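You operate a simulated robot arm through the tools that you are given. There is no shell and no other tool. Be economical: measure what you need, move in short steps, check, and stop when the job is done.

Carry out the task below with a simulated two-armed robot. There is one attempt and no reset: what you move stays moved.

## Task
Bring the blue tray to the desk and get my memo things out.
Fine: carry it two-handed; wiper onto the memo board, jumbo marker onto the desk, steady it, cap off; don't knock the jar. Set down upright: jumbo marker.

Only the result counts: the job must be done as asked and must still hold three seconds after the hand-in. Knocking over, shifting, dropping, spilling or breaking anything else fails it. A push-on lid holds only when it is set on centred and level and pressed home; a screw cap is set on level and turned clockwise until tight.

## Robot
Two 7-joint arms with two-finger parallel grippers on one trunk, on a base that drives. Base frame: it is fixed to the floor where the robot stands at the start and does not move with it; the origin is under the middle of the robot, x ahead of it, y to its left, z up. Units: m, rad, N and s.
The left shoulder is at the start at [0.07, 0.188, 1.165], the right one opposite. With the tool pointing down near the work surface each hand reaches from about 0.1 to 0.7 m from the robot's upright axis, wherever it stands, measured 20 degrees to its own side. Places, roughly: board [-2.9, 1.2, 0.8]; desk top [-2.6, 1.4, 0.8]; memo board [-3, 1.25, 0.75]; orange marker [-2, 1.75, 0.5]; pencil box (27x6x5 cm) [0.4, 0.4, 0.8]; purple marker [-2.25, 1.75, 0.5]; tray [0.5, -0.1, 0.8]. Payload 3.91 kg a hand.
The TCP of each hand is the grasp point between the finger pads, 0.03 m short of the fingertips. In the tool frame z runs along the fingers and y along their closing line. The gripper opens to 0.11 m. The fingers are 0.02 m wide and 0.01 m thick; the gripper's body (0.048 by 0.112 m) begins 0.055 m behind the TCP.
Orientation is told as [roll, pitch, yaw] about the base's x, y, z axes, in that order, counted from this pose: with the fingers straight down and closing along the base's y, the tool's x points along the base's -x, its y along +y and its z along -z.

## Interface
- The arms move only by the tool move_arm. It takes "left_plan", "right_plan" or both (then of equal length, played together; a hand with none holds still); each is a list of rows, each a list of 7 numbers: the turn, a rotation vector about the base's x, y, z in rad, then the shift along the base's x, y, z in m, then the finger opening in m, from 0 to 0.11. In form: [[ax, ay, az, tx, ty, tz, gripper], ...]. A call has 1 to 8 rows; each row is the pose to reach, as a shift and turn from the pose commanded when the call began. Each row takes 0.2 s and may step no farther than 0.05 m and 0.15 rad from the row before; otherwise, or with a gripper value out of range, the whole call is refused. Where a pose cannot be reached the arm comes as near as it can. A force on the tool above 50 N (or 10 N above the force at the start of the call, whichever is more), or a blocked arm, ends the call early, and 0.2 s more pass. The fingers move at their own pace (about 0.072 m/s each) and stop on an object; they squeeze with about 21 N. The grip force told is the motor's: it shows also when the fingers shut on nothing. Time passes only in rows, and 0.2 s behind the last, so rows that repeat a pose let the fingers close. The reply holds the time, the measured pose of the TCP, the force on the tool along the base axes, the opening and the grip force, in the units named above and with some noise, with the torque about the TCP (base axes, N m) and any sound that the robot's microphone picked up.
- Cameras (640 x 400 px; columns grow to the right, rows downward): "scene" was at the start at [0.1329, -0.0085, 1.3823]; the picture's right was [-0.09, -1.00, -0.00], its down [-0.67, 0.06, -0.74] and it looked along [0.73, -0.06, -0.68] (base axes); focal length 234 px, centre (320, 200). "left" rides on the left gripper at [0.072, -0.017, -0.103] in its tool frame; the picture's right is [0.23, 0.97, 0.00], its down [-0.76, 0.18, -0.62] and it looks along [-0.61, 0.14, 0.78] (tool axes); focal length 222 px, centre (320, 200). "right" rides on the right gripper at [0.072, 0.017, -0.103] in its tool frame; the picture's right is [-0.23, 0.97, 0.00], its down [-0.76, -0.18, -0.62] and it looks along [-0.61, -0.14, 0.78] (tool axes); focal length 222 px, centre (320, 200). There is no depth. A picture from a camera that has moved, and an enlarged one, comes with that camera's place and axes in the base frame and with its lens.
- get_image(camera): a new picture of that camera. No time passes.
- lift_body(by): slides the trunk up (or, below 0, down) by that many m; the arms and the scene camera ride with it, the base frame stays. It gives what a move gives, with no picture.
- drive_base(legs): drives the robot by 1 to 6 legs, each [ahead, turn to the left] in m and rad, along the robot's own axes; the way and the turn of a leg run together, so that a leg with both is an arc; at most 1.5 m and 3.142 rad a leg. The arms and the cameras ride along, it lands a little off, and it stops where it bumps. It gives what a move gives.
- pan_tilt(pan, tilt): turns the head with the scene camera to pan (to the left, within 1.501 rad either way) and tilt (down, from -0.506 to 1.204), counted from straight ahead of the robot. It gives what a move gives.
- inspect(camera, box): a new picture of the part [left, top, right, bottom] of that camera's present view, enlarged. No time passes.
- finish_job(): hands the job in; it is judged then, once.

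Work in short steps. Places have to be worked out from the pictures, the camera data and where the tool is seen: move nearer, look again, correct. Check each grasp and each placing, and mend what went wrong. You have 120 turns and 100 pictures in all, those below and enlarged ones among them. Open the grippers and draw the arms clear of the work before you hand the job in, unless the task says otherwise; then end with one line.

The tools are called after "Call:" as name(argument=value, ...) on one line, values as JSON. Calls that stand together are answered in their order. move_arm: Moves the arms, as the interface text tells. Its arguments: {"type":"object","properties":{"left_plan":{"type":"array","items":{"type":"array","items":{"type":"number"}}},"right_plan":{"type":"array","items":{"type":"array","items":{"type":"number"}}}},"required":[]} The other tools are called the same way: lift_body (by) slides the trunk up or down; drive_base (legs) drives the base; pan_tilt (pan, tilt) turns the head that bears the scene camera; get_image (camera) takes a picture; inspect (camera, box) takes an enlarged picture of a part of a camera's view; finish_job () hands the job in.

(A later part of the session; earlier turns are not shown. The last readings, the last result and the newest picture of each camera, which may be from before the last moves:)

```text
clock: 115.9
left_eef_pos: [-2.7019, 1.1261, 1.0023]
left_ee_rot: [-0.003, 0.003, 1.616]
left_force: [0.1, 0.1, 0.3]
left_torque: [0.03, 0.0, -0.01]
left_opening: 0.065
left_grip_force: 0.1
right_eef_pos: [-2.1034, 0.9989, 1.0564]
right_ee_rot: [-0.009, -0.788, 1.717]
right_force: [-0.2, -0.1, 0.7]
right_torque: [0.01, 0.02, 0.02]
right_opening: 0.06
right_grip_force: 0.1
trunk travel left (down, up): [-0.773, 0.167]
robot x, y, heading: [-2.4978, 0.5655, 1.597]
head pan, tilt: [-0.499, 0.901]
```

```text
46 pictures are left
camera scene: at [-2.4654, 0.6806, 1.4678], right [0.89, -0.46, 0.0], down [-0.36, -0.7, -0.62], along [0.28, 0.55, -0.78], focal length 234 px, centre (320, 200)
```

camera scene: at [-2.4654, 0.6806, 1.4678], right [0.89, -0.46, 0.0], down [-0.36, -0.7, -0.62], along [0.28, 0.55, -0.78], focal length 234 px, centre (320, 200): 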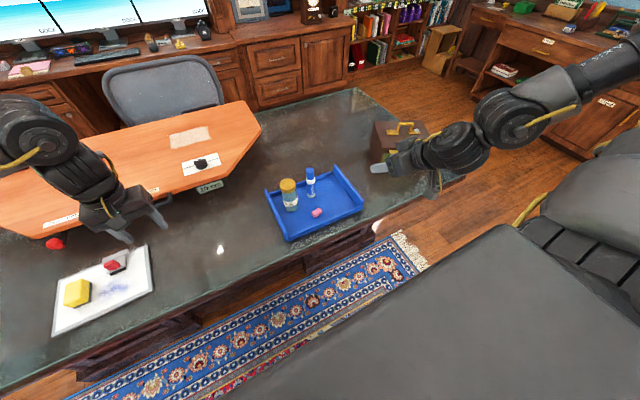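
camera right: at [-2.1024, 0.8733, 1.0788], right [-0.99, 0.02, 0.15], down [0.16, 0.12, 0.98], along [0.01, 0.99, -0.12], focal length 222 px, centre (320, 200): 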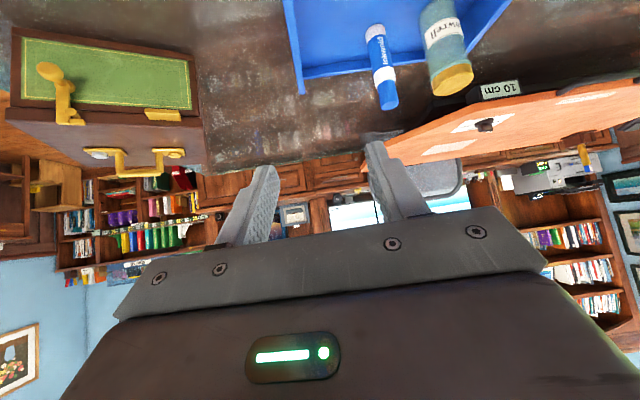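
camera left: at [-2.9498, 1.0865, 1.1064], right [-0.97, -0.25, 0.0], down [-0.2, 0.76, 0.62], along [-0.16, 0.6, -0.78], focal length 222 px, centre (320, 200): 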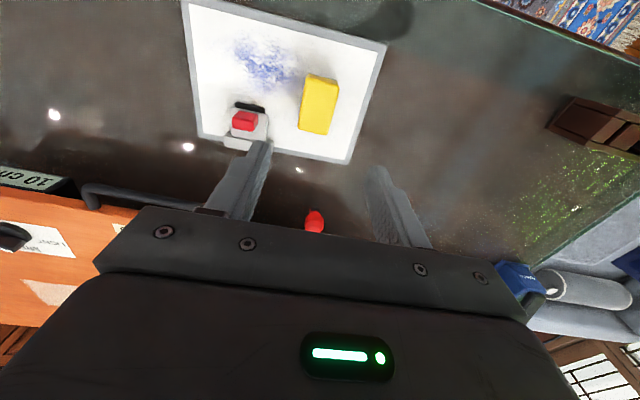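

The right camera sees the marker at about (−2.235, 1.20). To keep the wide gripper body clear of the jar I yaw the hand 0.45 rad so it comes in from the right, and go to a stand-off 9 cm back along the approach line.

Call:
move_arm(right_plan=[[0, 0, 0.14, -0.01, 0.03, -0.01, 0.055], [0, 0, 0.28, -0.03, 0.06, -0.03, 0.055], [0, 0, 0.42, -0.05, 0.09, -0.05, 0.055], [0, 0, 0.45, -0.07, 0.11, -0.09, 0.055], [0, 0, 0.45, -0.085, 0.13, -0.13, 0.055], [0, 0, 0.45, -0.096, 0.148, -0.171, 0.055]])

Call:
get_image(camera="right")

Call:
inspect(camera="scene", box=[220, 120, 420, 260])

```text
clock: 117.3
left_eef_pos: [-2.7024, 1.1266, 1.0026]
left_ee_rot: [-0.004, 0.001, 1.615]
left_force: [-0.6, -0.6, 0.7]
left_torque: [0.04, 0.01, 0.01]
left_opening: 0.065
left_grip_force: 0.1
right_eef_pos: [-2.1871, 1.124, 0.9393]
right_ee_rot: [-0.011, -0.784, 2.165]
right_force: [0.1, -0.5, 0.3]
right_torque: [0.01, 0.02, 0.02]
right_opening: 0.055
right_grip_force: 0.0
right hand out of reach, approached as far as the arm can: row 5, 6
trunk travel left (down, up): [-0.773, 0.167]
robot x, y, heading: [-2.4991, 0.5671, 1.594]
head pan, tilt: [-0.499, 0.901]
```

```text
45 pictures are left
camera right: at [-2.1312, 1.01, 0.9615], right [-0.9, -0.41, 0.15], down [0.09, 0.18, 0.98], along [-0.42, 0.9, -0.12], focal length 222 px, centre (320, 200)
```

right: 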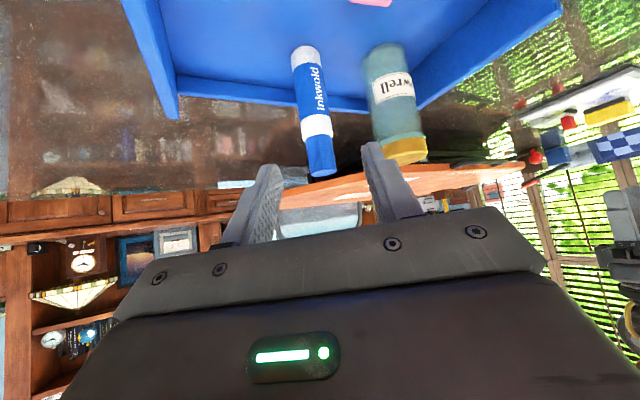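

```text
2.86 times, centred on (320, 190) of scene
camera zoom: at [-2.4673, 0.6797, 1.4679], right [0.89, -0.46, 0.0], down [-0.36, -0.7, -0.62], along [0.28, 0.55, -0.78], focal length 669 px, centre (320, 229)
```

zoom: 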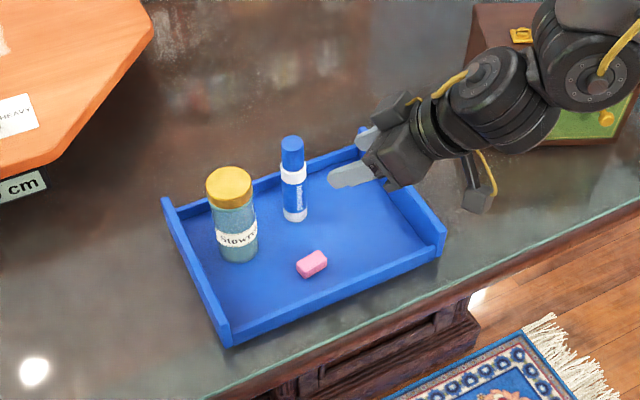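

The view is good: the marker lies between finger directions and the jar is clear. The arm can't go lower itself, so I lower the trunk 5.5 cm.

Call:
lift_body(by=-0.055)

Call:
get_image(camera="right")

```text
clock: 118.3
left_eef_pos: [-2.7041, 1.1282, 0.9466]
left_ee_rot: [-0.005, 0.002, 1.614]
left_force: [0.6, -0.8, 0.1]
left_torque: [0.02, -0.01, -0.03]
left_opening: 0.0651
left_grip_force: 0.0
right_eef_pos: [-2.1877, 1.1254, 0.884]
right_ee_rot: [-0.011, -0.783, 2.164]
right_force: [-1.2, -0.2, 0.4]
right_torque: [0.04, 0.01, 0.02]
right_opening: 0.0548
right_grip_force: 0.2
trunk travel left (down, up): [-0.718, 0.222]
robot x, y, heading: [-2.5007, 0.5637, 1.598]
head pan, tilt: [-0.499, 0.901]
```

```text
43 pictures are left
camera right: at [-2.1323, 1.0112, 0.9065], right [-0.9, -0.41, 0.15], down [0.09, 0.18, 0.98], along [-0.42, 0.9, -0.13], focal length 222 px, centre (320, 200)
```

right: 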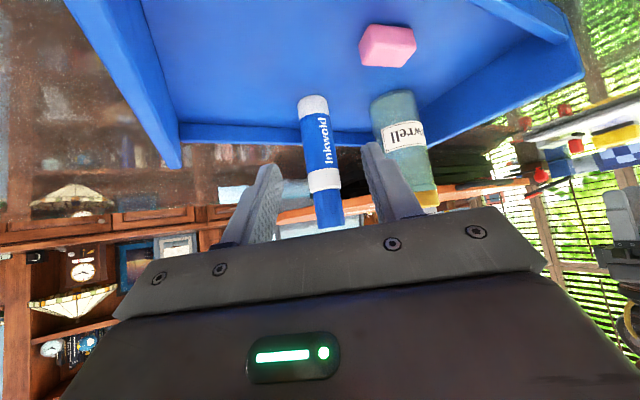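

The marker axis is at about (−2.230, 1.197), between the fingers' line. I advance along the tool axis to grip height.

Call:
move_arm(right_plan=[[0, 0, 0, -0.011, 0.018, -0.0155, 0.055], [0, 0, 0, -0.022, 0.036, -0.031, 0.055], [0, 0, 0, -0.032, 0.054, -0.0465, 0.055], [0, 0, 0, -0.043, 0.0716, -0.062, 0.055]])

Call:
get_image(camera="right")

Call:
inspect(camera="scene", box=[250, 140, 370, 220])

```text
clock: 119.3
left_eef_pos: [-2.7032, 1.1287, 0.9473]
left_ee_rot: [-0.006, 0.003, 1.617]
left_force: [-0.1, 0.2, -0.4]
left_torque: [0.0, -0.01, 0.0]
left_opening: 0.0649
left_grip_force: 0.1
right_eef_pos: [-2.2078, 1.1662, 0.8979]
right_ee_rot: [-0.01, -0.784, 2.165]
right_force: [0.7, -0.1, -0.1]
right_torque: [-0.02, -0.01, -0.01]
right_opening: 0.0549
right_grip_force: 0.1
right hand out of reach, approached as far as the arm can: row 1, 2, 3, 4
trunk travel left (down, up): [-0.718, 0.222]
robot x, y, heading: [-2.5004, 0.5674, 1.59]
head pan, tilt: [-0.499, 0.901]
```

```text
42 pictures are left
camera right: at [-2.1525, 1.0534, 0.9189], right [-0.9, -0.41, 0.15], down [0.09, 0.18, 0.98], along [-0.42, 0.9, -0.13], focal length 222 px, centre (320, 200)
```

right: 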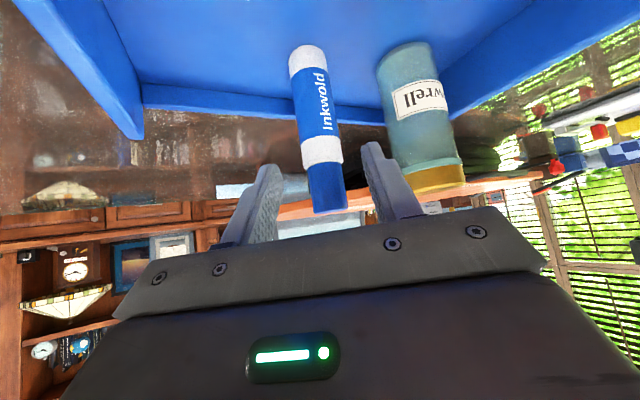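

```text
5.00 times, centred on (310, 180) of scene
camera zoom: at [-2.4681, 0.6822, 1.4126], right [0.89, -0.46, 0.0], down [-0.36, -0.7, -0.62], along [0.28, 0.55, -0.78], focal length 1171 px, centre (370, 300)
```

zoom: 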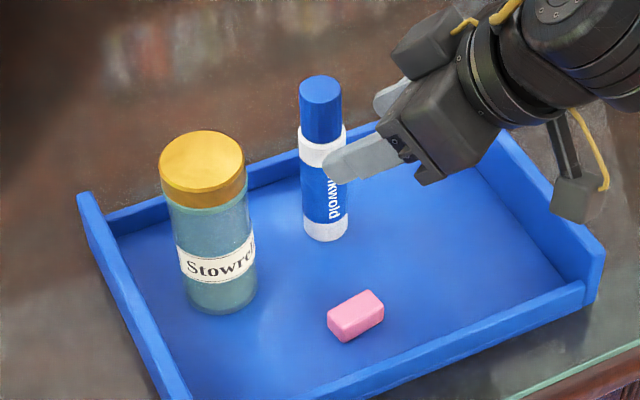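

The arm is at its lower limit relative to the shoulder, but it is centred on the marker laterally. I lower the trunk by 7.5 cm in two steps.

Call:
lift_body(by=-0.045)

Call:
lift_body(by=-0.028)

Call:
get_image(camera="right")

```text
clock: 120.1
left_eef_pos: [-2.7033, 1.1272, 0.9021]
left_ee_rot: [-0.006, 0.001, 1.613]
left_force: [1.0, 0.1, 0.0]
left_torque: [0.0, -0.02, -0.01]
left_opening: 0.0649
left_grip_force: 0.1
right_eef_pos: [-2.2077, 1.1658, 0.8521]
right_ee_rot: [-0.009, -0.78, 2.164]
right_force: [0.4, 0.5, -0.2]
right_torque: [0.03, 0.04, 0.02]
right_opening: 0.0547
right_grip_force: 0.1
trunk travel left (down, up): [-0.673, 0.267]
robot x, y, heading: [-2.5016, 0.5639, 1.595]
head pan, tilt: [-0.499, 0.901]
```

```text
clock: 120.9
left_eef_pos: [-2.7019, 1.1278, 0.874]
left_ee_rot: [-0.005, 0.001, 1.615]
left_force: [-1.1, -0.5, 0.7]
left_torque: [0.03, 0.0, -0.03]
left_opening: 0.065
left_grip_force: 0.2
right_eef_pos: [-2.2067, 1.1658, 0.824]
right_ee_rot: [-0.011, -0.781, 2.164]
right_force: [-0.1, -0.4, 0.6]
right_torque: [0.0, -0.02, 0.02]
right_opening: 0.0549
right_grip_force: 0.0
trunk travel left (down, up): [-0.645, 0.295]
robot x, y, heading: [-2.5006, 0.5641, 1.591]
head pan, tilt: [-0.499, 0.901]
```

```text
40 pictures are left
camera right: at [-2.1524, 1.0528, 0.8461], right [-0.9, -0.41, 0.15], down [0.09, 0.18, 0.98], along [-0.42, 0.9, -0.13], focal length 222 px, centre (320, 200)
```

right: 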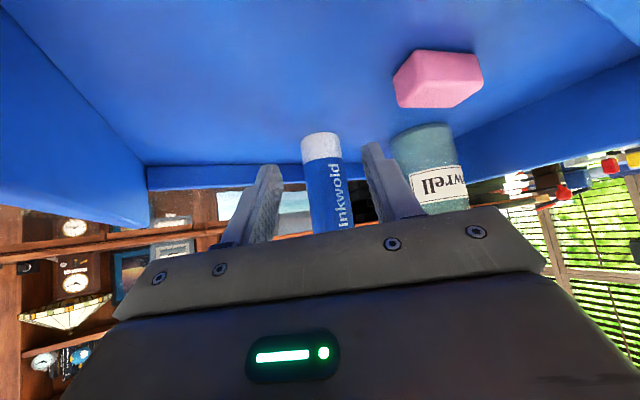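

The marker is centred between the fingers. I advance horizontally onto it.

Call:
move_arm(right_plan=[[0, 0, 0, -0.01, 0.015, 0, 0.055], [0, 0, 0, -0.021, 0.03, 0, 0.055]])

Call:
get_image(camera="right")

Call:
inspect(camera="scene", box=[250, 120, 370, 200])

```text
clock: 121.5
left_eef_pos: [-2.703, 1.1273, 0.8731]
left_ee_rot: [-0.005, 0.003, 1.615]
left_force: [0.5, -0.4, -0.3]
left_torque: [-0.03, 0.02, -0.02]
left_opening: 0.065
left_grip_force: 0.0
right_eef_pos: [-2.2237, 1.1905, 0.8367]
right_ee_rot: [-0.01, -0.782, 2.165]
right_force: [0.0, -0.6, -0.3]
right_torque: [0.0, 0.01, 0.04]
right_opening: 0.0551
right_grip_force: 0.0
right hand out of reach, approached as far as the arm can: row 1, 2
trunk travel left (down, up): [-0.645, 0.295]
robot x, y, heading: [-2.5015, 0.5633, 1.596]
head pan, tilt: [-0.499, 0.901]
```

```text
39 pictures are left
camera right: at [-2.1694, 1.0764, 0.8594], right [-0.9, -0.41, 0.15], down [0.09, 0.18, 0.98], along [-0.42, 0.9, -0.13], focal length 222 px, centre (320, 200)
```

right: 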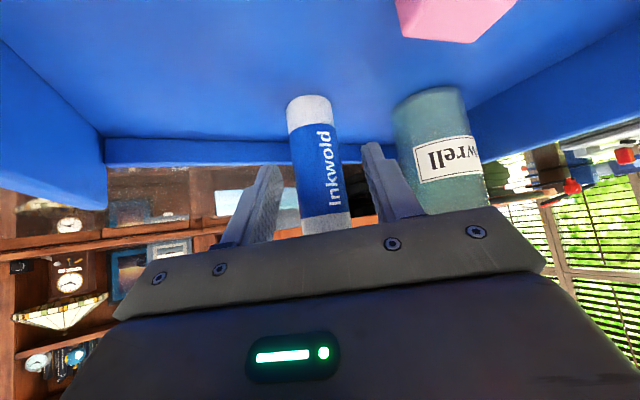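

```text
5.00 times, centred on (310, 160) of scene
camera zoom: at [-2.4681, 0.6818, 1.3397], right [0.89, -0.46, 0.0], down [-0.36, -0.7, -0.62], along [0.28, 0.55, -0.78], focal length 1171 px, centre (370, 400)
```

zoom: 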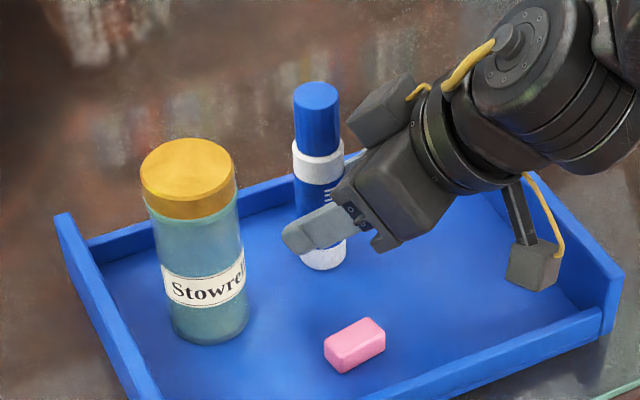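

Almost on it; I lower the trunk 1.2 cm and close on the marker body.

Call:
lift_body(by=-0.012)

Call:
move_arm(right_plan=[[0, 0, 0, 0, 0, 0, 0.04], [0, 0, 0, 0, 0, 0, 0.03], [0, 0, 0, 0, 0, 0, 0.015], [0, 0, 0, 0, 0, 0, 0.0], [0, 0, 0, 0, 0, 0, 0.0]])

Call:
inspect(camera="scene", box=[250, 120, 370, 200])

```text
clock: 122.1
left_eef_pos: [-2.7037, 1.1291, 0.8605]
left_ee_rot: [-0.005, 0.003, 1.614]
left_force: [-0.1, -0.7, 0.4]
left_torque: [-0.02, -0.01, -0.01]
left_opening: 0.0651
left_grip_force: 0.0
right_eef_pos: [-2.2238, 1.1911, 0.8249]
right_ee_rot: [-0.01, -0.782, 2.164]
right_force: [-1.3, 0.2, 0.8]
right_torque: [-0.03, 0.0, 0.0]
right_opening: 0.055
right_grip_force: 0.1
trunk travel left (down, up): [-0.633, 0.307]
robot x, y, heading: [-2.5017, 0.5661, 1.594]
head pan, tilt: [-0.499, 0.901]
```

```text
clock: 123.3
left_eef_pos: [-2.7045, 1.1282, 0.8602]
left_ee_rot: [-0.006, 0.003, 1.615]
left_force: [0.1, 0.3, 0.3]
left_torque: [0.02, 0.0, 0.02]
left_opening: 0.0651
left_grip_force: 0.1
right_eef_pos: [-2.2245, 1.1902, 0.8249]
right_ee_rot: [-0.009, -0.782, 2.165]
right_force: [-0.4, -0.2, 0.5]
right_torque: [-0.02, 0.02, 0.04]
right_opening: 0.0305
right_grip_force: 21.1
trunk travel left (down, up): [-0.633, 0.307]
robot x, y, heading: [-2.5035, 0.565, 1.596]
head pan, tilt: [-0.499, 0.901]
```

```text
5.00 times, centred on (310, 160) of scene
camera zoom: at [-2.4678, 0.6818, 1.3277], right [0.89, -0.46, 0.0], down [-0.36, -0.7, -0.62], along [0.28, 0.55, -0.78], focal length 1171 px, centre (370, 400)
```

zoom: 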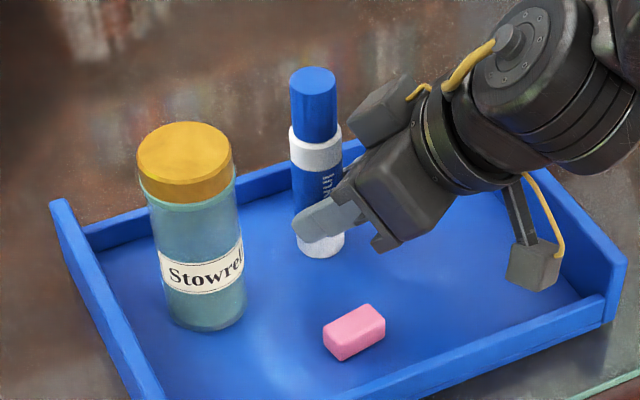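

The marker body is gripped (3 cm). I lift it clear with the trunk.

Call:
lift_body(by=0.03)

Call:
lift_body(by=0.13)

Call:
get_image(camera="scene")

```text
clock: 124.0
left_eef_pos: [-2.7025, 1.1282, 0.8915]
left_ee_rot: [-0.007, 0.004, 1.615]
left_force: [0.6, 0.9, 0.0]
left_torque: [-0.02, 0.01, 0.02]
left_opening: 0.0651
left_grip_force: 0.1
right_eef_pos: [-2.2241, 1.19, 0.8534]
right_ee_rot: [-0.008, -0.78, 2.166]
right_force: [0.2, 0.2, -1.6]
right_torque: [-0.02, 0.0, -0.01]
right_opening: 0.0307
right_grip_force: 21.1
trunk travel left (down, up): [-0.663, 0.277]
robot x, y, heading: [-2.4982, 0.5696, 1.589]
head pan, tilt: [-0.499, 0.901]
```

```text
clock: 125.6
left_eef_pos: [-2.7024, 1.1281, 1.0198]
left_ee_rot: [-0.006, 0.004, 1.615]
left_force: [0.5, 0.3, -0.9]
left_torque: [0.04, 0.02, -0.02]
left_opening: 0.0649
left_grip_force: 0.1
right_eef_pos: [-2.2241, 1.1899, 0.9847]
right_ee_rot: [-0.008, -0.781, 2.163]
right_force: [0.2, -0.1, -0.2]
right_torque: [0.02, -0.02, 0.0]
right_opening: 0.0307
right_grip_force: 21.4
trunk travel left (down, up): [-0.793, 0.147]
robot x, y, heading: [-2.5, 0.5661, 1.593]
head pan, tilt: [-0.499, 0.901]
```

```text
36 pictures are left
camera scene: at [-2.4677, 0.6823, 1.4876], right [0.89, -0.46, 0.0], down [-0.36, -0.7, -0.62], along [0.28, 0.55, -0.78], focal length 234 px, centre (320, 200)
```

scene: 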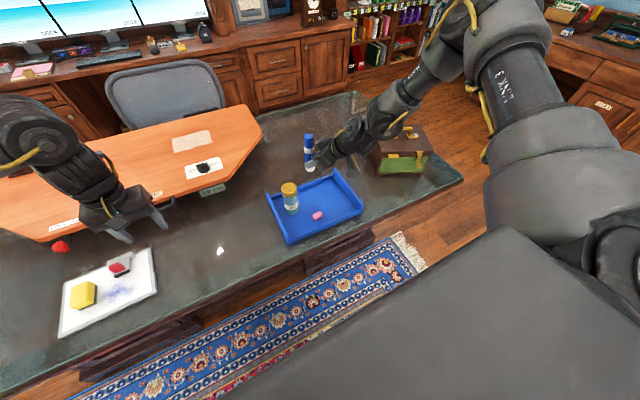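

Held upright. I drive the robot 0.2 m left (backing off first), to put the marker down between the tray and the board.

Call:
drive_base(legs=[[-0.3, 0], [0, 0.7], [0.31, 0], [0, -0.72]])

Call:
move_arm(right_plan=[[0, 0, 0.1, -0.03, 0, 0, 0.0], [0, 0, 0.2, -0.06, 0, 0, 0.0], [0, 0, 0.3, -0.09, 0, 0, 0.0], [0, 0, 0.4, -0.12, 0, 0, 0.0], [0, 0, 0.5, -0.15, 0, 0, 0.0]])

```text
clock: 133.2
left_eef_pos: [-2.9108, 1.0551, 1.0208]
left_ee_rot: [-0.006, 0.003, 1.62]
left_force: [1.0, -0.1, -0.5]
left_torque: [0.02, -0.04, -0.01]
left_opening: 0.0648
left_grip_force: 0.1
right_eef_pos: [-2.4321, 1.1182, 0.9851]
right_ee_rot: [-0.011, -0.778, 2.171]
right_force: [-0.2, 0.0, -0.9]
right_torque: [0.0, 0.03, -0.06]
right_opening: 0.0307
right_grip_force: 20.6
trunk travel left (down, up): [-0.793, 0.147]
robot x, y, heading: [-2.7077, 0.4949, 1.601]
head pan, tilt: [-0.499, 0.901]
```

```text
clock: 134.4
left_eef_pos: [-2.9117, 1.0528, 1.0215]
left_ee_rot: [-0.005, 0.002, 1.621]
left_force: [0.6, -0.7, 0.0]
left_torque: [-0.03, -0.01, 0.0]
left_opening: 0.0646
left_grip_force: 0.0
right_eef_pos: [-2.5484, 1.089, 1.0336]
right_ee_rot: [-0.011, -0.78, 2.675]
right_force: [0.5, -0.4, -0.6]
right_torque: [-0.02, -0.04, -0.01]
right_opening: 0.0306
right_grip_force: 20.4
right hand out of reach, approached as far as the arm can: row 1, 2, 3, 4, 5
trunk travel left (down, up): [-0.793, 0.147]
robot x, y, heading: [-2.7049, 0.4906, 1.601]
head pan, tilt: [-0.499, 0.901]
```

Right hand holds the marker at about (−2.548, 1.089). To keep its camera clear of the tray wall I turn the base slightly left, then lower the trunk toward the desk.

Call:
drive_base(legs=[[0.02, 0.09]])

Call:
lift_body(by=-0.17)

Call:
pan_tilt(pan=-0.2, tilt=0.95)

Call:
get_image(camera="scene")

```text
clock: 135.3
left_eef_pos: [-2.9589, 1.0509, 1.0231]
left_ee_rot: [-0.002, 0.0, 1.712]
left_force: [0.1, 0.1, 0.5]
left_torque: [0.02, 0.02, 0.03]
left_opening: 0.0648
left_grip_force: 0.1
right_eef_pos: [-2.5989, 1.1192, 1.034]
right_ee_rot: [-0.014, -0.786, 2.761]
right_force: [0.6, 1.0, -0.2]
right_torque: [0.0, 0.01, 0.0]
right_opening: 0.0308
right_grip_force: 20.9
trunk travel left (down, up): [-0.793, 0.147]
robot x, y, heading: [-2.7042, 0.5094, 1.687]
head pan, tilt: [-0.499, 0.901]
```

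```text
clock: 137.2
left_eef_pos: [-2.9617, 1.0521, 0.8518]
left_ee_rot: [-0.005, 0.001, 1.71]
left_force: [-0.3, 0.0, -0.1]
left_torque: [-0.01, 0.03, 0.01]
left_opening: 0.0653
left_grip_force: 0.1
right_eef_pos: [-2.6024, 1.1212, 0.8631]
right_ee_rot: [-0.011, -0.782, 2.759]
right_force: [0.4, 0.1, -1.2]
right_torque: [0.0, 0.0, 0.01]
right_opening: 0.0306
right_grip_force: 20.9
trunk travel left (down, up): [-0.623, 0.317]
robot x, y, heading: [-2.7077, 0.5105, 1.692]
head pan, tilt: [-0.499, 0.901]
```

```text
clock: 138.0
left_eef_pos: [-2.9622, 1.0513, 0.8522]
left_ee_rot: [-0.005, 0.002, 1.711]
left_force: [-0.2, 0.0, 0.4]
left_torque: [0.03, 0.01, -0.02]
left_opening: 0.065
left_grip_force: 0.1
right_eef_pos: [-2.602, 1.1221, 0.863]
right_ee_rot: [-0.008, -0.78, 2.759]
right_force: [-1.4, -0.4, -0.1]
right_torque: [0.01, 0.0, 0.0]
right_opening: 0.0307
right_grip_force: 20.9
trunk travel left (down, up): [-0.623, 0.317]
robot x, y, heading: [-2.7072, 0.5141, 1.693]
head pan, tilt: [-0.201, 0.949]
```

```text
35 pictures are left
camera scene: at [-2.7068, 0.6337, 1.314], right [1.0, -0.08, 0.0], down [-0.07, -0.81, -0.58], along [0.05, 0.58, -0.81], focal length 234 px, centre (320, 200)
```

scene: 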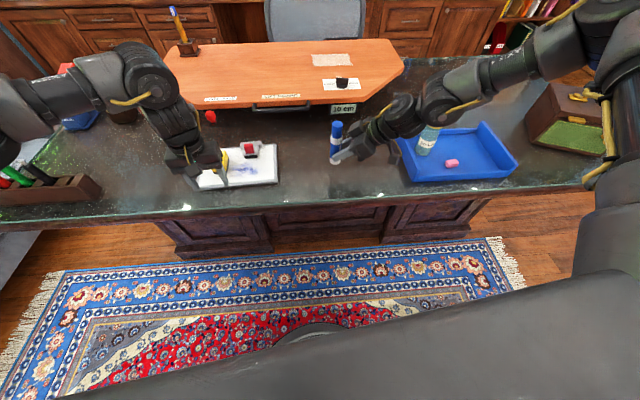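

The marker hangs just above the free spot at (−2.60, 1.12). I raise the left hand off the board area first, then lower the trunk to set the marker down.

Call:
move_arm(left_plan=[[0, 0, 0, 0, 0, 0.05, 0.06], [0, 0, 0, 0, 0, 0.1, 0.06], [0, 0, 0, 0.03, 0.01, 0.13, 0.06], [0, 0, 0, 0.07, 0.02, 0.15, 0.06], [0, 0, 0, 0.11, 0.03, 0.16, 0.06]])

Call:
lift_body(by=-0.036)

Call:
inspect(camera="scene", box=[260, 90, 420, 200])

```text
clock: 139.2
left_eef_pos: [-2.8514, 1.0831, 1.0111]
left_ee_rot: [-0.004, 0.001, 1.709]
left_force: [-0.4, -0.8, -0.3]
left_torque: [0.05, 0.03, -0.01]
left_opening: 0.06
left_grip_force: 0.0
right_eef_pos: [-2.6016, 1.1201, 0.863]
right_ee_rot: [-0.008, -0.783, 2.759]
right_force: [0.9, 0.3, -1.4]
right_torque: [0.03, 0.03, 0.0]
right_opening: 0.0307
right_grip_force: 21.7
trunk travel left (down, up): [-0.623, 0.317]
robot x, y, heading: [-2.7049, 0.5107, 1.693]
head pan, tilt: [-0.201, 0.949]
```

```text
clock: 140.0
left_eef_pos: [-2.8547, 1.0817, 0.9759]
left_ee_rot: [-0.006, 0.002, 1.711]
left_force: [0.0, -0.6, 0.5]
left_torque: [-0.06, -0.01, -0.01]
left_opening: 0.0599
left_grip_force: 0.0
right_eef_pos: [-2.6033, 1.1204, 0.827]
right_ee_rot: [-0.009, -0.783, 2.762]
right_force: [-0.3, -0.1, -0.3]
right_torque: [-0.01, -0.02, 0.03]
right_opening: 0.0308
right_grip_force: 21.0
trunk travel left (down, up): [-0.587, 0.353]
robot x, y, heading: [-2.7046, 0.5124, 1.687]
head pan, tilt: [-0.201, 0.949]
```

```text
3.64 times, centred on (340, 145) of scene
camera zoom: at [-2.7072, 0.6329, 1.2781], right [1.0, -0.08, 0.0], down [-0.07, -0.81, -0.58], along [0.05, 0.58, -0.81], focal length 852 px, centre (247, 400)
```

zoom: 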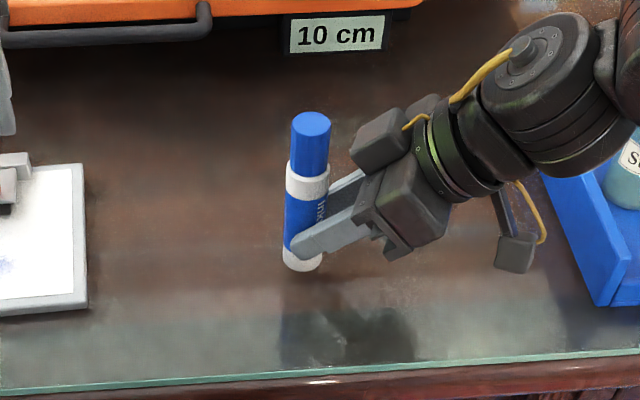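

Only a few millimetres left. I lower slowly until the force changes.

Call:
lift_body(by=-0.005)

Call:
lift_body(by=-0.003)

```text
clock: 140.5
left_eef_pos: [-2.8535, 1.0821, 0.9701]
left_ee_rot: [-0.006, 0.003, 1.711]
left_force: [0.3, 0.3, -0.2]
left_torque: [0.01, 0.0, 0.01]
left_opening: 0.0603
left_grip_force: 0.1
right_eef_pos: [-2.6024, 1.1215, 0.8226]
right_ee_rot: [-0.009, -0.781, 2.759]
right_force: [-0.4, -0.4, -0.2]
right_torque: [0.0, -0.01, 0.01]
right_opening: 0.0307
right_grip_force: 21.4
trunk travel left (down, up): [-0.582, 0.358]
robot x, y, heading: [-2.7072, 0.5136, 1.69]
head pan, tilt: [-0.201, 0.949]
```

```text
clock: 141.1
left_eef_pos: [-2.8531, 1.0822, 0.9683]
left_ee_rot: [-0.005, 0.001, 1.709]
left_force: [-0.2, 0.0, 0.6]
left_torque: [0.03, 0.03, -0.05]
left_opening: 0.0601
left_grip_force: 0.0
right_eef_pos: [-2.6025, 1.1212, 0.8186]
right_ee_rot: [-0.01, -0.782, 2.758]
right_force: [0.0, -0.9, -1.1]
right_torque: [-0.01, -0.02, -0.02]
right_opening: 0.031
right_grip_force: 21.0
trunk travel left (down, up): [-0.579, 0.361]
robot x, y, heading: [-2.7064, 0.5111, 1.694]
head pan, tilt: [-0.201, 0.949]
```

Call:
lift_body(by=-0.003)

Call:
lift_body(by=-0.002)

```text
clock: 141.6
left_eef_pos: [-2.8541, 1.0825, 0.9644]
left_ee_rot: [-0.005, -0.001, 1.709]
left_force: [-0.1, 0.8, -1.0]
left_torque: [0.02, 0.0, 0.02]
left_opening: 0.0599
left_grip_force: 0.1
right_eef_pos: [-2.6034, 1.12, 0.8187]
right_ee_rot: [-0.016, -0.786, 2.763]
right_force: [2.4, -0.2, 13.5]
right_torque: [0.01, 0.15, -0.01]
right_opening: 0.031
right_grip_force: 20.9
trunk travel left (down, up): [-0.576, 0.364]
robot x, y, heading: [-2.7084, 0.5127, 1.691]
head pan, tilt: [-0.201, 0.949]
```

```text
clock: 142.1
left_eef_pos: [-2.8539, 1.0805, 0.9631]
left_ee_rot: [-0.006, 0.002, 1.71]
left_force: [-0.1, -0.6, -0.3]
left_torque: [0.02, 0.0, -0.04]
left_opening: 0.0599
left_grip_force: 0.0
right_eef_pos: [-2.6028, 1.1202, 0.8165]
right_ee_rot: [-0.016, -0.786, 2.762]
right_force: [0.9, 3.7, 15.9]
right_torque: [0.2, 0.39, -0.12]
right_opening: 0.031
right_grip_force: 21.0
trunk travel left (down, up): [-0.574, 0.366]
robot x, y, heading: [-2.7081, 0.5117, 1.688]
head pan, tilt: [-0.201, 0.949]
```

The marker now stands on the desk, pressed with ~15 N and held by the right hand. To take the cap from above with the left fingers on the sides free of the right gripper, I turn the left hand about −2.1 rad (first half now, while raising).

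Call:
move_arm(left_plan=[[0, 0, -0.14, 0.01, 0.0, 0.02, 0.06], [0, 0, -0.28, 0.02, 0.0, 0.04, 0.06], [0, 0, -0.42, 0.03, 0.01, 0.06, 0.06], [0, 0, -0.56, 0.04, 0.01, 0.07, 0.06], [0, 0, -0.7, 0.05, 0.02, 0.07, 0.06], [0, 0, -0.84, 0.06, 0.02, 0.07, 0.06], [0, 0, -0.98, 0.07, 0.02, 0.07, 0.06], [0, 0, -1.12, 0.08, 0.02, 0.07, 0.06]])

Call:
move_arm(left_plan=[[0, 0, -0.14, 0.01, 0.0, 0, 0.06], [0, 0, -0.28, 0.02, 0.0, 0, 0.055], [0, 0, -0.42, 0.03, 0.0, 0, 0.05], [0, 0, -0.56, 0.04, 0.0, 0, 0.05], [0, 0, -0.7, 0.05, 0.0, 0, 0.05], [0, 0, -0.84, 0.06, 0.0, 0, 0.05], [0, 0, -0.97, 0.07, 0.0, 0, 0.05]])

Call:
get_image(camera="left")

```text
clock: 143.9
left_eef_pos: [-2.7733, 1.1021, 1.0335]
left_ee_rot: [-0.002, 0.001, 0.586]
left_force: [-0.5, -0.4, -0.9]
left_torque: [0.01, 0.04, 0.01]
left_opening: 0.0601
left_grip_force: 0.1
right_eef_pos: [-2.6029, 1.1212, 0.815]
right_ee_rot: [-0.012, -0.783, 2.761]
right_force: [-0.3, 0.0, 12.7]
right_torque: [0.05, 0.28, 0.01]
right_opening: 0.0306
right_grip_force: 21.1
trunk travel left (down, up): [-0.574, 0.366]
robot x, y, heading: [-2.7078, 0.5139, 1.688]
head pan, tilt: [-0.201, 0.949]
```

```text
clock: 145.5
left_eef_pos: [-2.7296, 1.1062, 1.0296]
left_ee_rot: [-0.009, -0.038, -0.34]
left_force: [0.8, -0.3, 0.3]
left_torque: [0.03, 0.0, -0.04]
left_opening: 0.05
left_grip_force: 0.1
left hand out of reach, approached as far as the arm can: row 7
right_eef_pos: [-2.6018, 1.1205, 0.8139]
right_ee_rot: [-0.011, -0.783, 2.761]
right_force: [-0.3, -1.6, 9.0]
right_torque: [-0.04, 0.21, 0.06]
right_opening: 0.0306
right_grip_force: 21.1
trunk travel left (down, up): [-0.574, 0.366]
robot x, y, heading: [-2.7084, 0.5107, 1.689]
head pan, tilt: [-0.201, 0.949]
```

```text
33 pictures are left
camera left: at [-2.8067, 1.119, 1.1313], right [0.11, 0.99, -0.02], down [0.76, -0.07, 0.65], along [0.65, -0.08, -0.76], focal length 222 px, centre (320, 200)
```

left: 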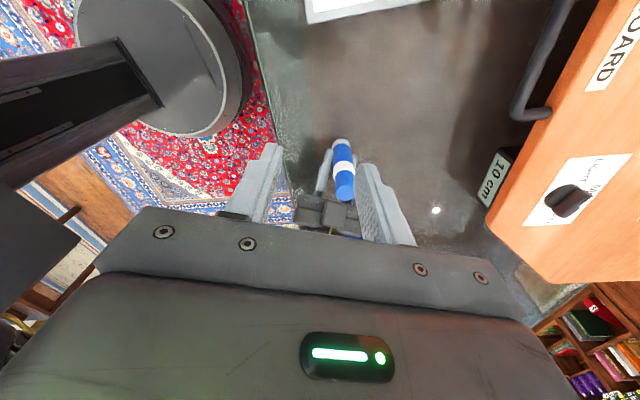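

The left camera sees the cap between the fingers' direction; axis about (−2.62, 1.128). I move above it and look again.

Call:
move_arm(left_plan=[[0, 0.01, 0, 0.036, 0.007, 0, 0.05], [0, 0.02, 0, 0.072, 0.014, 0, 0.05], [0, 0.038, 0, 0.1, 0.022, 0, 0.05]])

Call:
get_image(camera="left")

```text
clock: 146.5
left_eef_pos: [-2.7213, 1.0815, 0.994]
left_ee_rot: [-0.078, -0.053, -0.331]
left_force: [0.1, -0.1, -0.3]
left_torque: [-0.02, 0.01, 0.0]
left_opening: 0.0503
left_grip_force: 0.0
left hand out of reach, approached as far as the arm can: row 1, 2, 3
right_eef_pos: [-2.6031, 1.1209, 0.8146]
right_ee_rot: [-0.012, -0.781, 2.761]
right_force: [1.2, -1.2, 4.0]
right_torque: [-0.08, 0.05, 0.01]
right_opening: 0.0308
right_grip_force: 21.4
trunk travel left (down, up): [-0.574, 0.366]
robot x, y, heading: [-2.709, 0.5128, 1.686]
head pan, tilt: [-0.201, 0.949]
stopped in row 3 (left hand): the arm was blocked; the commanded pose is now the measured one
```

```text
32 pictures are left
camera left: at [-2.7981, 1.0996, 1.0952], right [0.11, 0.99, -0.09], down [0.76, -0.02, 0.65], along [0.64, -0.14, -0.76], focal length 222 px, centre (320, 200)
```

left: 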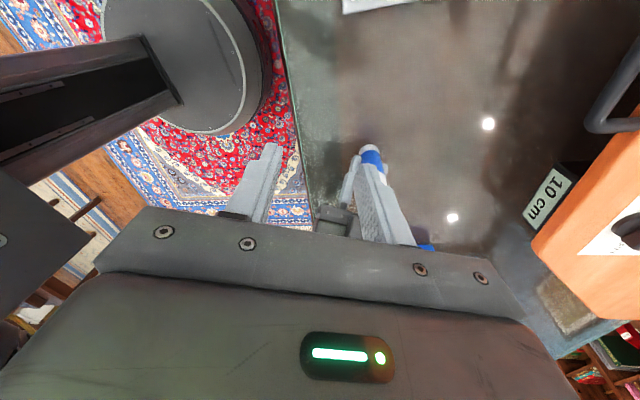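

That yaw runs into the wrist's other limit. I back up, level the hand and turn it back by 0.6 rad before approaching.

Call:
move_arm(left_plan=[[0.045, 0.012, 0, -0.01, 0.01, 0.03, 0.05], [0.091, 0.025, 0.05, -0.01, 0.02, 0.04, 0.05], [0.09, 0.03, 0.17, -0.01, 0.02, 0.04, 0.05], [0.089, 0.036, 0.3, -0.01, 0.02, 0.04, 0.05], [0.087, 0.043, 0.43, -0.01, 0.02, 0.04, 0.05], [0.0835, 0.052, 0.56, -0.01, 0.02, 0.04, 0.05], [0.0835, 0.052, 0.68, 0.0, 0.025, 0.04, 0.05]])

Call:
move_arm(left_plan=[[0, 0, 0, 0.035, 0.007, 0, 0.05], [0, 0, 0, 0.07, 0.014, 0, 0.05], [0, 0, 0, 0.095, 0.019, 0, 0.05]])

Call:
get_image(camera="left")

```text
clock: 148.1
left_eef_pos: [-2.7387, 1.1105, 1.0458]
left_ee_rot: [-0.006, -0.036, 0.378]
left_force: [0.6, 0.5, -0.1]
left_torque: [0.01, -0.03, 0.01]
left_opening: 0.05
left_grip_force: 0.0
right_eef_pos: [-2.6015, 1.1207, 0.8152]
right_ee_rot: [-0.011, -0.782, 2.76]
right_force: [-0.6, 0.6, 5.8]
right_torque: [0.02, 0.16, -0.02]
right_opening: 0.0308
right_grip_force: 21.2
trunk travel left (down, up): [-0.574, 0.366]
robot x, y, heading: [-2.7079, 0.5143, 1.682]
head pan, tilt: [-0.201, 0.949]
```

```text
clock: 149.1
left_eef_pos: [-2.7245, 1.0997, 1.0204]
left_ee_rot: [-0.049, -0.029, 0.395]
left_force: [0.3, 0.9, -1.2]
left_torque: [0.0, 0.0, 0.0]
left_opening: 0.0499
left_grip_force: 0.1
left hand out of reach, approached as far as the arm can: row 1, 2, 3
right_eef_pos: [-2.6026, 1.1212, 0.8146]
right_ee_rot: [-0.013, -0.781, 2.759]
right_force: [1.3, -0.4, 2.3]
right_torque: [-0.07, 0.07, 0.02]
right_opening: 0.0305
right_grip_force: 21.2
trunk travel left (down, up): [-0.574, 0.366]
robot x, y, heading: [-2.705, 0.51, 1.691]
head pan, tilt: [-0.201, 0.949]
stopped in row 3 (left hand): the arm was blocked; the commanded pose is now the measured one
```

```text
31 pictures are left
camera left: at [-2.7877, 1.0602, 1.1235], right [-0.58, 0.81, -0.05], down [0.61, 0.48, 0.64], along [0.54, 0.34, -0.77], focal length 222 px, centre (320, 200)
```

left: 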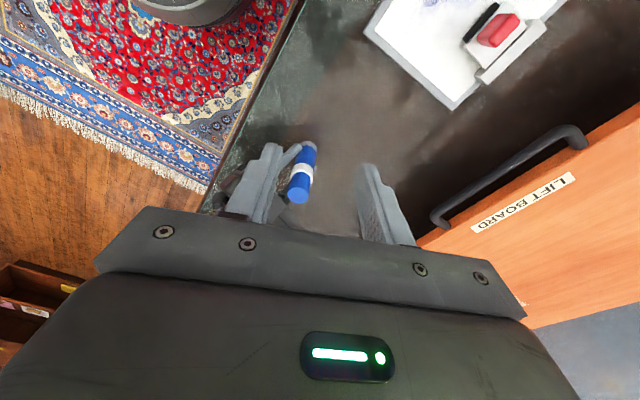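

Left vertical is too cramped at this trunk height. I instead tilt the left hand 45° pointing right-down (mirror of the right one), which moves its wrist outward to the left.

Call:
move_arm(left_plan=[[0.05, -0.12, 0, -0.01, 0, 0.005, 0.05], [0.1, -0.24, 0, -0.02, 0, 0.01, 0.05], [0.15, -0.36, 0, -0.03, 0, 0.01, 0.05], [0.2, -0.48, 0, -0.03, 0, 0.01, 0.05], [0.25, -0.6, 0, -0.03, 0, 0.01, 0.05], [0.3, -0.72, 0, -0.03, 0, 0.01, 0.05]])

Call:
get_image(camera="left")

```text
clock: 150.5
left_eef_pos: [-2.7527, 1.0974, 1.0323]
left_ee_rot: [-0.04, -0.809, 0.388]
left_force: [-0.1, 0.0, 0.4]
left_torque: [-0.03, -0.03, -0.01]
left_opening: 0.0499
left_grip_force: 0.1
right_eef_pos: [-2.6029, 1.1212, 0.8147]
right_ee_rot: [-0.012, -0.781, 2.762]
right_force: [-1.1, 1.1, 2.0]
right_torque: [0.03, 0.13, -0.06]
right_opening: 0.0307
right_grip_force: 20.8
trunk travel left (down, up): [-0.574, 0.366]
robot x, y, heading: [-2.709, 0.5141, 1.69]
head pan, tilt: [-0.201, 0.949]
```

```text
30 pictures are left
camera left: at [-2.8626, 1.0397, 1.0516], right [-0.49, 0.85, -0.19], down [0.0, 0.22, 0.98], along [0.87, 0.48, -0.11], focal length 222 px, centre (320, 200)
```

left: 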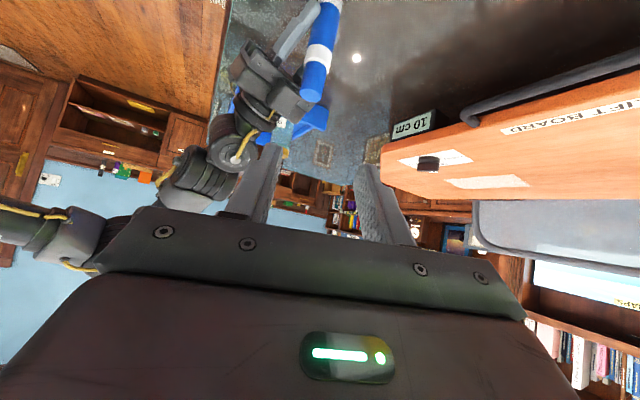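

Good view: cap at about (−2.625, 1.127). I move to a stand-off 7 cm back along the left tool axis.

Call:
move_arm(left_plan=[[0, 0, 0, 0.025, 0.002, -0.028, 0.05], [0, 0, 0, 0.05, 0.004, -0.056, 0.05], [0, 0, 0, 0.075, 0.007, -0.084, 0.05]])

Call:
get_image(camera="left")

Call:
inspect(camera="scene", box=[240, 80, 400, 180])

```text
clock: 151.3
left_eef_pos: [-2.6762, 1.1029, 0.9463]
left_ee_rot: [-0.039, -0.803, 0.39]
left_force: [0.4, 0.1, -0.7]
left_torque: [0.01, 0.0, 0.03]
left_opening: 0.0496
left_grip_force: 0.1
right_eef_pos: [-2.6034, 1.1206, 0.8143]
right_ee_rot: [-0.01, -0.783, 2.761]
right_force: [0.2, -0.6, 4.3]
right_torque: [0.0, 0.1, 0.03]
right_opening: 0.0305
right_grip_force: 21.3
trunk travel left (down, up): [-0.574, 0.366]
robot x, y, heading: [-2.7053, 0.5134, 1.684]
head pan, tilt: [-0.201, 0.949]
```

```text
29 pictures are left
camera left: at [-2.7868, 1.0459, 0.9664], right [-0.49, 0.85, -0.19], down [0.0, 0.22, 0.98], along [0.87, 0.48, -0.11], focal length 222 px, centre (320, 200)
```

left: 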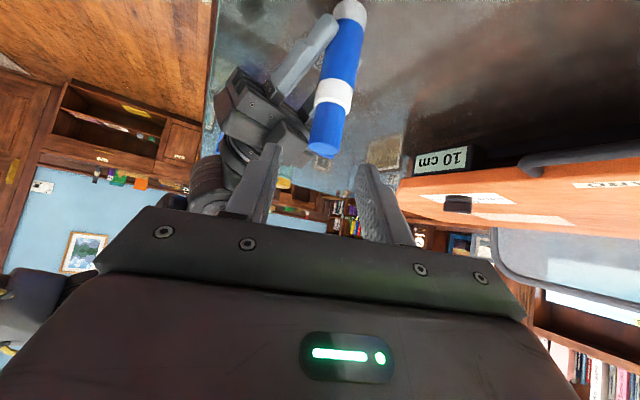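

```text
4.00 times, centred on (320, 130) of scene
camera zoom: at [-2.7062, 0.6334, 1.2651], right [1.0, -0.08, 0.0], down [-0.07, -0.81, -0.58], along [0.05, 0.58, -0.81], focal length 937 px, centre (320, 480)
```

zoom: 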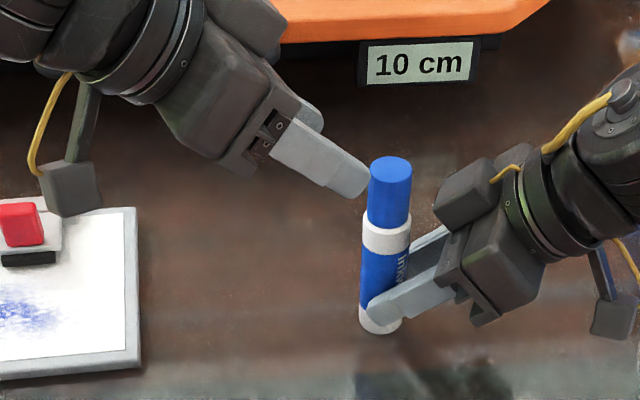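

The fingers line up with the cap. I advance along the tool axis to the cap.

Call:
move_arm(left_plan=[[0, 0, 0, 0.015, 0.006, -0.016, 0.05], [0, 0, 0, 0.03, 0.013, -0.032, 0.05], [0, 0, 0, 0.043, 0.0195, -0.046, 0.05]])

Call:
get_image(camera="left")

Call:
inspect(camera="scene", box=[270, 90, 390, 170])

```text
clock: 152.1
left_eef_pos: [-2.6336, 1.1213, 0.9019]
left_ee_rot: [-0.039, -0.809, 0.386]
left_force: [-15.7, -7.4, 15.7]
left_torque: [-0.42, -0.38, -0.61]
left_opening: 0.0504
left_grip_force: 0.8
right_eef_pos: [-2.5998, 1.1205, 0.8143]
right_ee_rot: [-0.016, -0.778, 2.758]
right_force: [16.9, 8.7, -2.3]
right_torque: [-0.05, 1.66, 0.33]
right_opening: 0.0306
right_grip_force: 21.1
trunk travel left (down, up): [-0.574, 0.366]
robot x, y, heading: [-2.7065, 0.5156, 1.694]
head pan, tilt: [-0.201, 0.949]
```

```text
27 pictures are left
camera left: at [-2.7434, 1.0646, 0.922], right [-0.49, 0.85, -0.19], down [0.0, 0.22, 0.98], along [0.87, 0.48, -0.1], focal length 222 px, centre (320, 200)
```

left: 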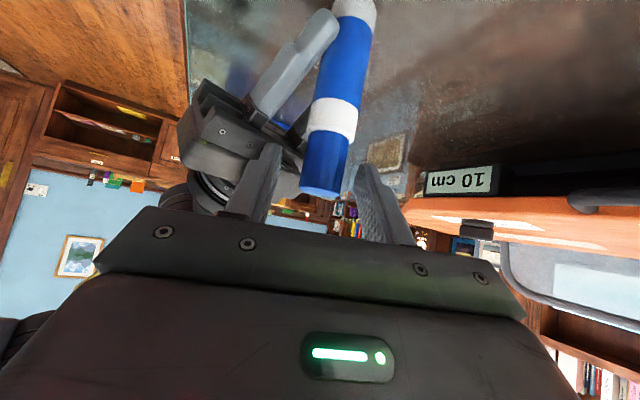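

```text
5.00 times, centred on (330, 130) of scene
camera zoom: at [-2.7072, 0.6319, 1.2655], right [1.0, -0.08, 0.0], down [-0.07, -0.81, -0.58], along [0.05, 0.58, -0.81], focal length 1171 px, centre (270, 550)
```

zoom: 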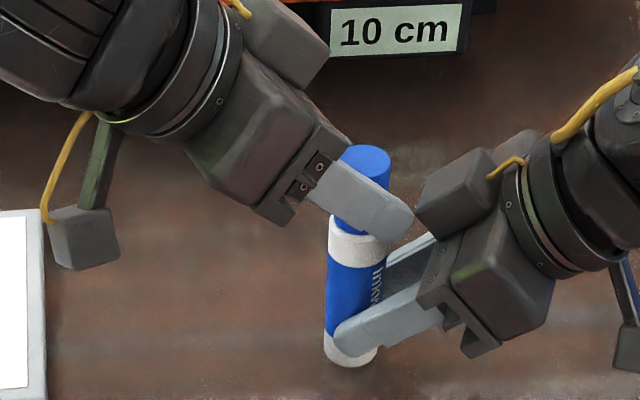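

The left fingertips touch the housing on top of the right gripper; they went about 1.4 cm too far. I back the left hand off.

Call:
move_arm(left_plan=[[0, 0, 0, -0.007, -0.003, 0.004, 0.05], [0, 0, 0, -0.014, -0.0057, 0.006, 0.05]])

Call:
inspect(camera="scene", box=[270, 90, 390, 170])

```text
clock: 152.7
left_eef_pos: [-2.6463, 1.1165, 0.9046]
left_ee_rot: [-0.041, -0.805, 0.388]
left_force: [0.0, -0.2, 0.6]
left_torque: [-0.02, -0.01, -0.01]
left_opening: 0.0502
left_grip_force: 0.2
right_eef_pos: [-2.6024, 1.1206, 0.8143]
right_ee_rot: [-0.01, -0.781, 2.761]
right_force: [-0.6, 0.4, -1.2]
right_torque: [0.01, -0.04, 0.0]
right_opening: 0.0308
right_grip_force: 21.2
trunk travel left (down, up): [-0.574, 0.366]
robot x, y, heading: [-2.7052, 0.5109, 1.687]
head pan, tilt: [-0.201, 0.949]
```

```text
5.00 times, centred on (330, 130) of scene
camera zoom: at [-2.7071, 0.6334, 1.2649], right [1.0, -0.08, 0.0], down [-0.07, -0.81, -0.58], along [0.05, 0.58, -0.81], focal length 1171 px, centre (270, 550)
```

zoom: 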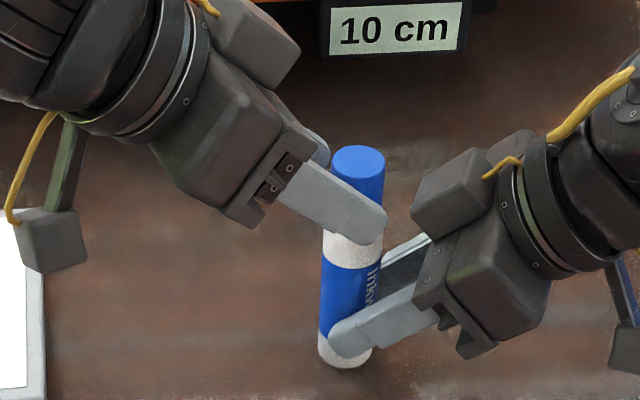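

No contact force remains and the left fingers straddle the cap only. I close the left gripper on the cap.

Call:
move_arm(left_plan=[[0, 0, 0, 0, 0, 0.003, 0.04], [0, 0, 0, 0, 0, 0.003, 0.03], [0, 0, 0, 0, 0, 0.003, 0.015], [0, 0, 0, 0, 0, 0.003, 0.0], [0, 0, 0, 0, 0, 0.003, 0.0]])

Call:
get_image(camera="left")

```text
clock: 153.9
left_eef_pos: [-2.6459, 1.1171, 0.9085]
left_ee_rot: [-0.042, -0.805, 0.391]
left_force: [1.0, -0.3, 0.5]
left_torque: [-0.02, -0.01, 0.02]
left_opening: 0.0251
left_grip_force: 20.3
right_eef_pos: [-2.6018, 1.1212, 0.8149]
right_ee_rot: [-0.01, -0.782, 2.76]
right_force: [0.3, 0.2, -0.2]
right_torque: [0.01, -0.01, 0.0]
right_opening: 0.0305
right_grip_force: 21.0
trunk travel left (down, up): [-0.574, 0.366]
robot x, y, heading: [-2.7079, 0.5102, 1.689]
head pan, tilt: [-0.201, 0.949]
heard: snap
```

```text
24 pictures are left
camera left: at [-2.757, 1.06, 0.9292], right [-0.49, 0.85, -0.19], down [0.0, 0.22, 0.98], along [0.87, 0.48, -0.11], focal length 222 px, centre (320, 200)
```

left: 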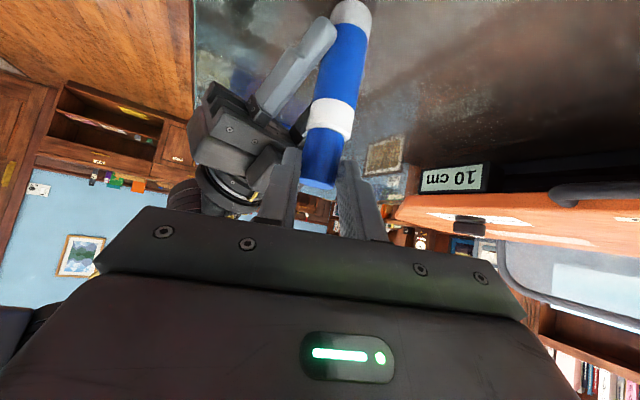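

The cap is gripped (2.5 cm) and a snap was heard, probably the cap letting go. I pull straight up.

Call:
move_arm(left_plan=[[0, 0, 0, 0, 0, 0.005, 0], [0, 0, 0, 0, 0, 0.01, 0], [0, 0, 0, 0, 0, 0.02, 0], [0, 0, 0, 0, 0, 0.04, 0], [0, 0, 0, 0, 0, 0.07, 0]])

Call:
inspect(camera="scene", box=[260, 80, 400, 175])

```text
clock: 155.1
left_eef_pos: [-2.6483, 1.1174, 0.9812]
left_ee_rot: [-0.04, -0.804, 0.387]
left_force: [0.5, 0.1, 0.5]
left_torque: [-0.01, 0.01, 0.01]
left_opening: 0.0251
left_grip_force: 20.8
right_eef_pos: [-2.6019, 1.1213, 0.8149]
right_ee_rot: [-0.01, -0.782, 2.761]
right_force: [-0.2, -1.0, 0.1]
right_torque: [0.0, 0.05, 0.03]
right_opening: 0.0307
right_grip_force: 21.1
trunk travel left (down, up): [-0.574, 0.366]
robot x, y, heading: [-2.7086, 0.5105, 1.69]
head pan, tilt: [-0.201, 0.949]
```

```text
4.21 times, centred on (330, 128) of scene
camera zoom: at [-2.7065, 0.633, 1.265], right [1.0, -0.08, 0.0], down [-0.07, -0.81, -0.58], along [0.05, 0.58, -0.81], focal length 986 px, centre (278, 505)
```

zoom: 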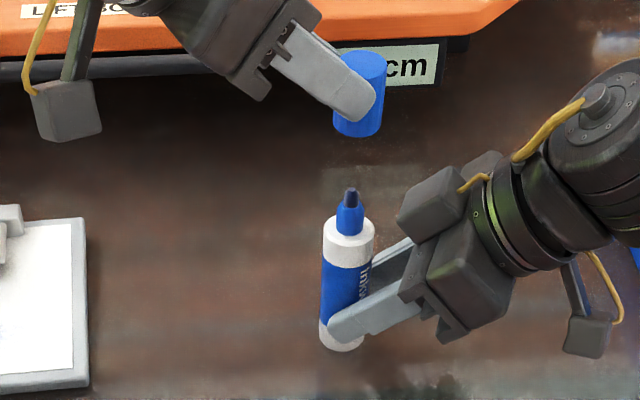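

The cap is off cleanly and the marker stands with its tip exposed. I carry the cap to a free spot near (−2.72, 1.09) and lower it.

Call:
move_arm(left_plan=[[0, 0, 0, -0.04, -0.01, 0.01, 0], [0, 0, 0, -0.085, -0.022, 0.0, 0], [0, 0, 0, -0.085, -0.022, -0.045, 0], [0, 0, 0, -0.085, -0.022, -0.09, 0], [0, 0, 0, -0.085, -0.022, -0.125, 0], [0, 0, 0, -0.085, -0.022, -0.15, 0]])

Call:
inspect(camera="scene", box=[220, 80, 400, 190])

```text
clock: 156.5
left_eef_pos: [-2.7292, 1.0968, 0.8283]
left_ee_rot: [-0.042, -0.806, 0.39]
left_force: [0.5, 0.8, -0.9]
left_torque: [-0.02, 0.01, 0.01]
left_opening: 0.025
left_grip_force: 21.0
right_eef_pos: [-2.6034, 1.1215, 0.8144]
right_ee_rot: [-0.009, -0.783, 2.758]
right_force: [-0.5, 0.0, -0.3]
right_torque: [-0.03, -0.02, 0.05]
right_opening: 0.0309
right_grip_force: 21.6
trunk travel left (down, up): [-0.574, 0.366]
robot x, y, heading: [-2.7058, 0.5134, 1.688]
head pan, tilt: [-0.201, 0.949]
```

```text
3.56 times, centred on (310, 135) of scene
camera zoom: at [-2.7071, 0.6337, 1.2651], right [1.0, -0.08, 0.0], down [-0.07, -0.81, -0.58], along [0.05, 0.58, -0.81], focal length 833 px, centre (356, 431)
```

zoom: 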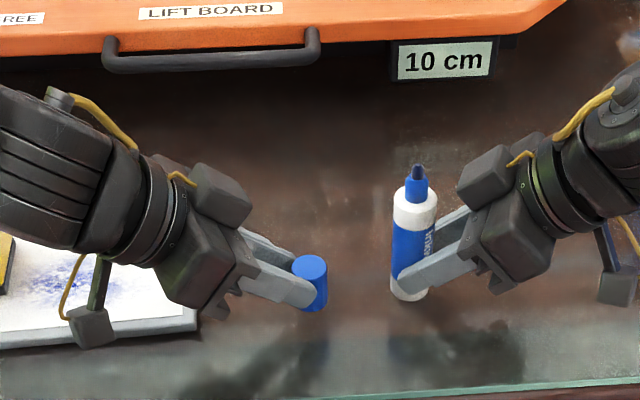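

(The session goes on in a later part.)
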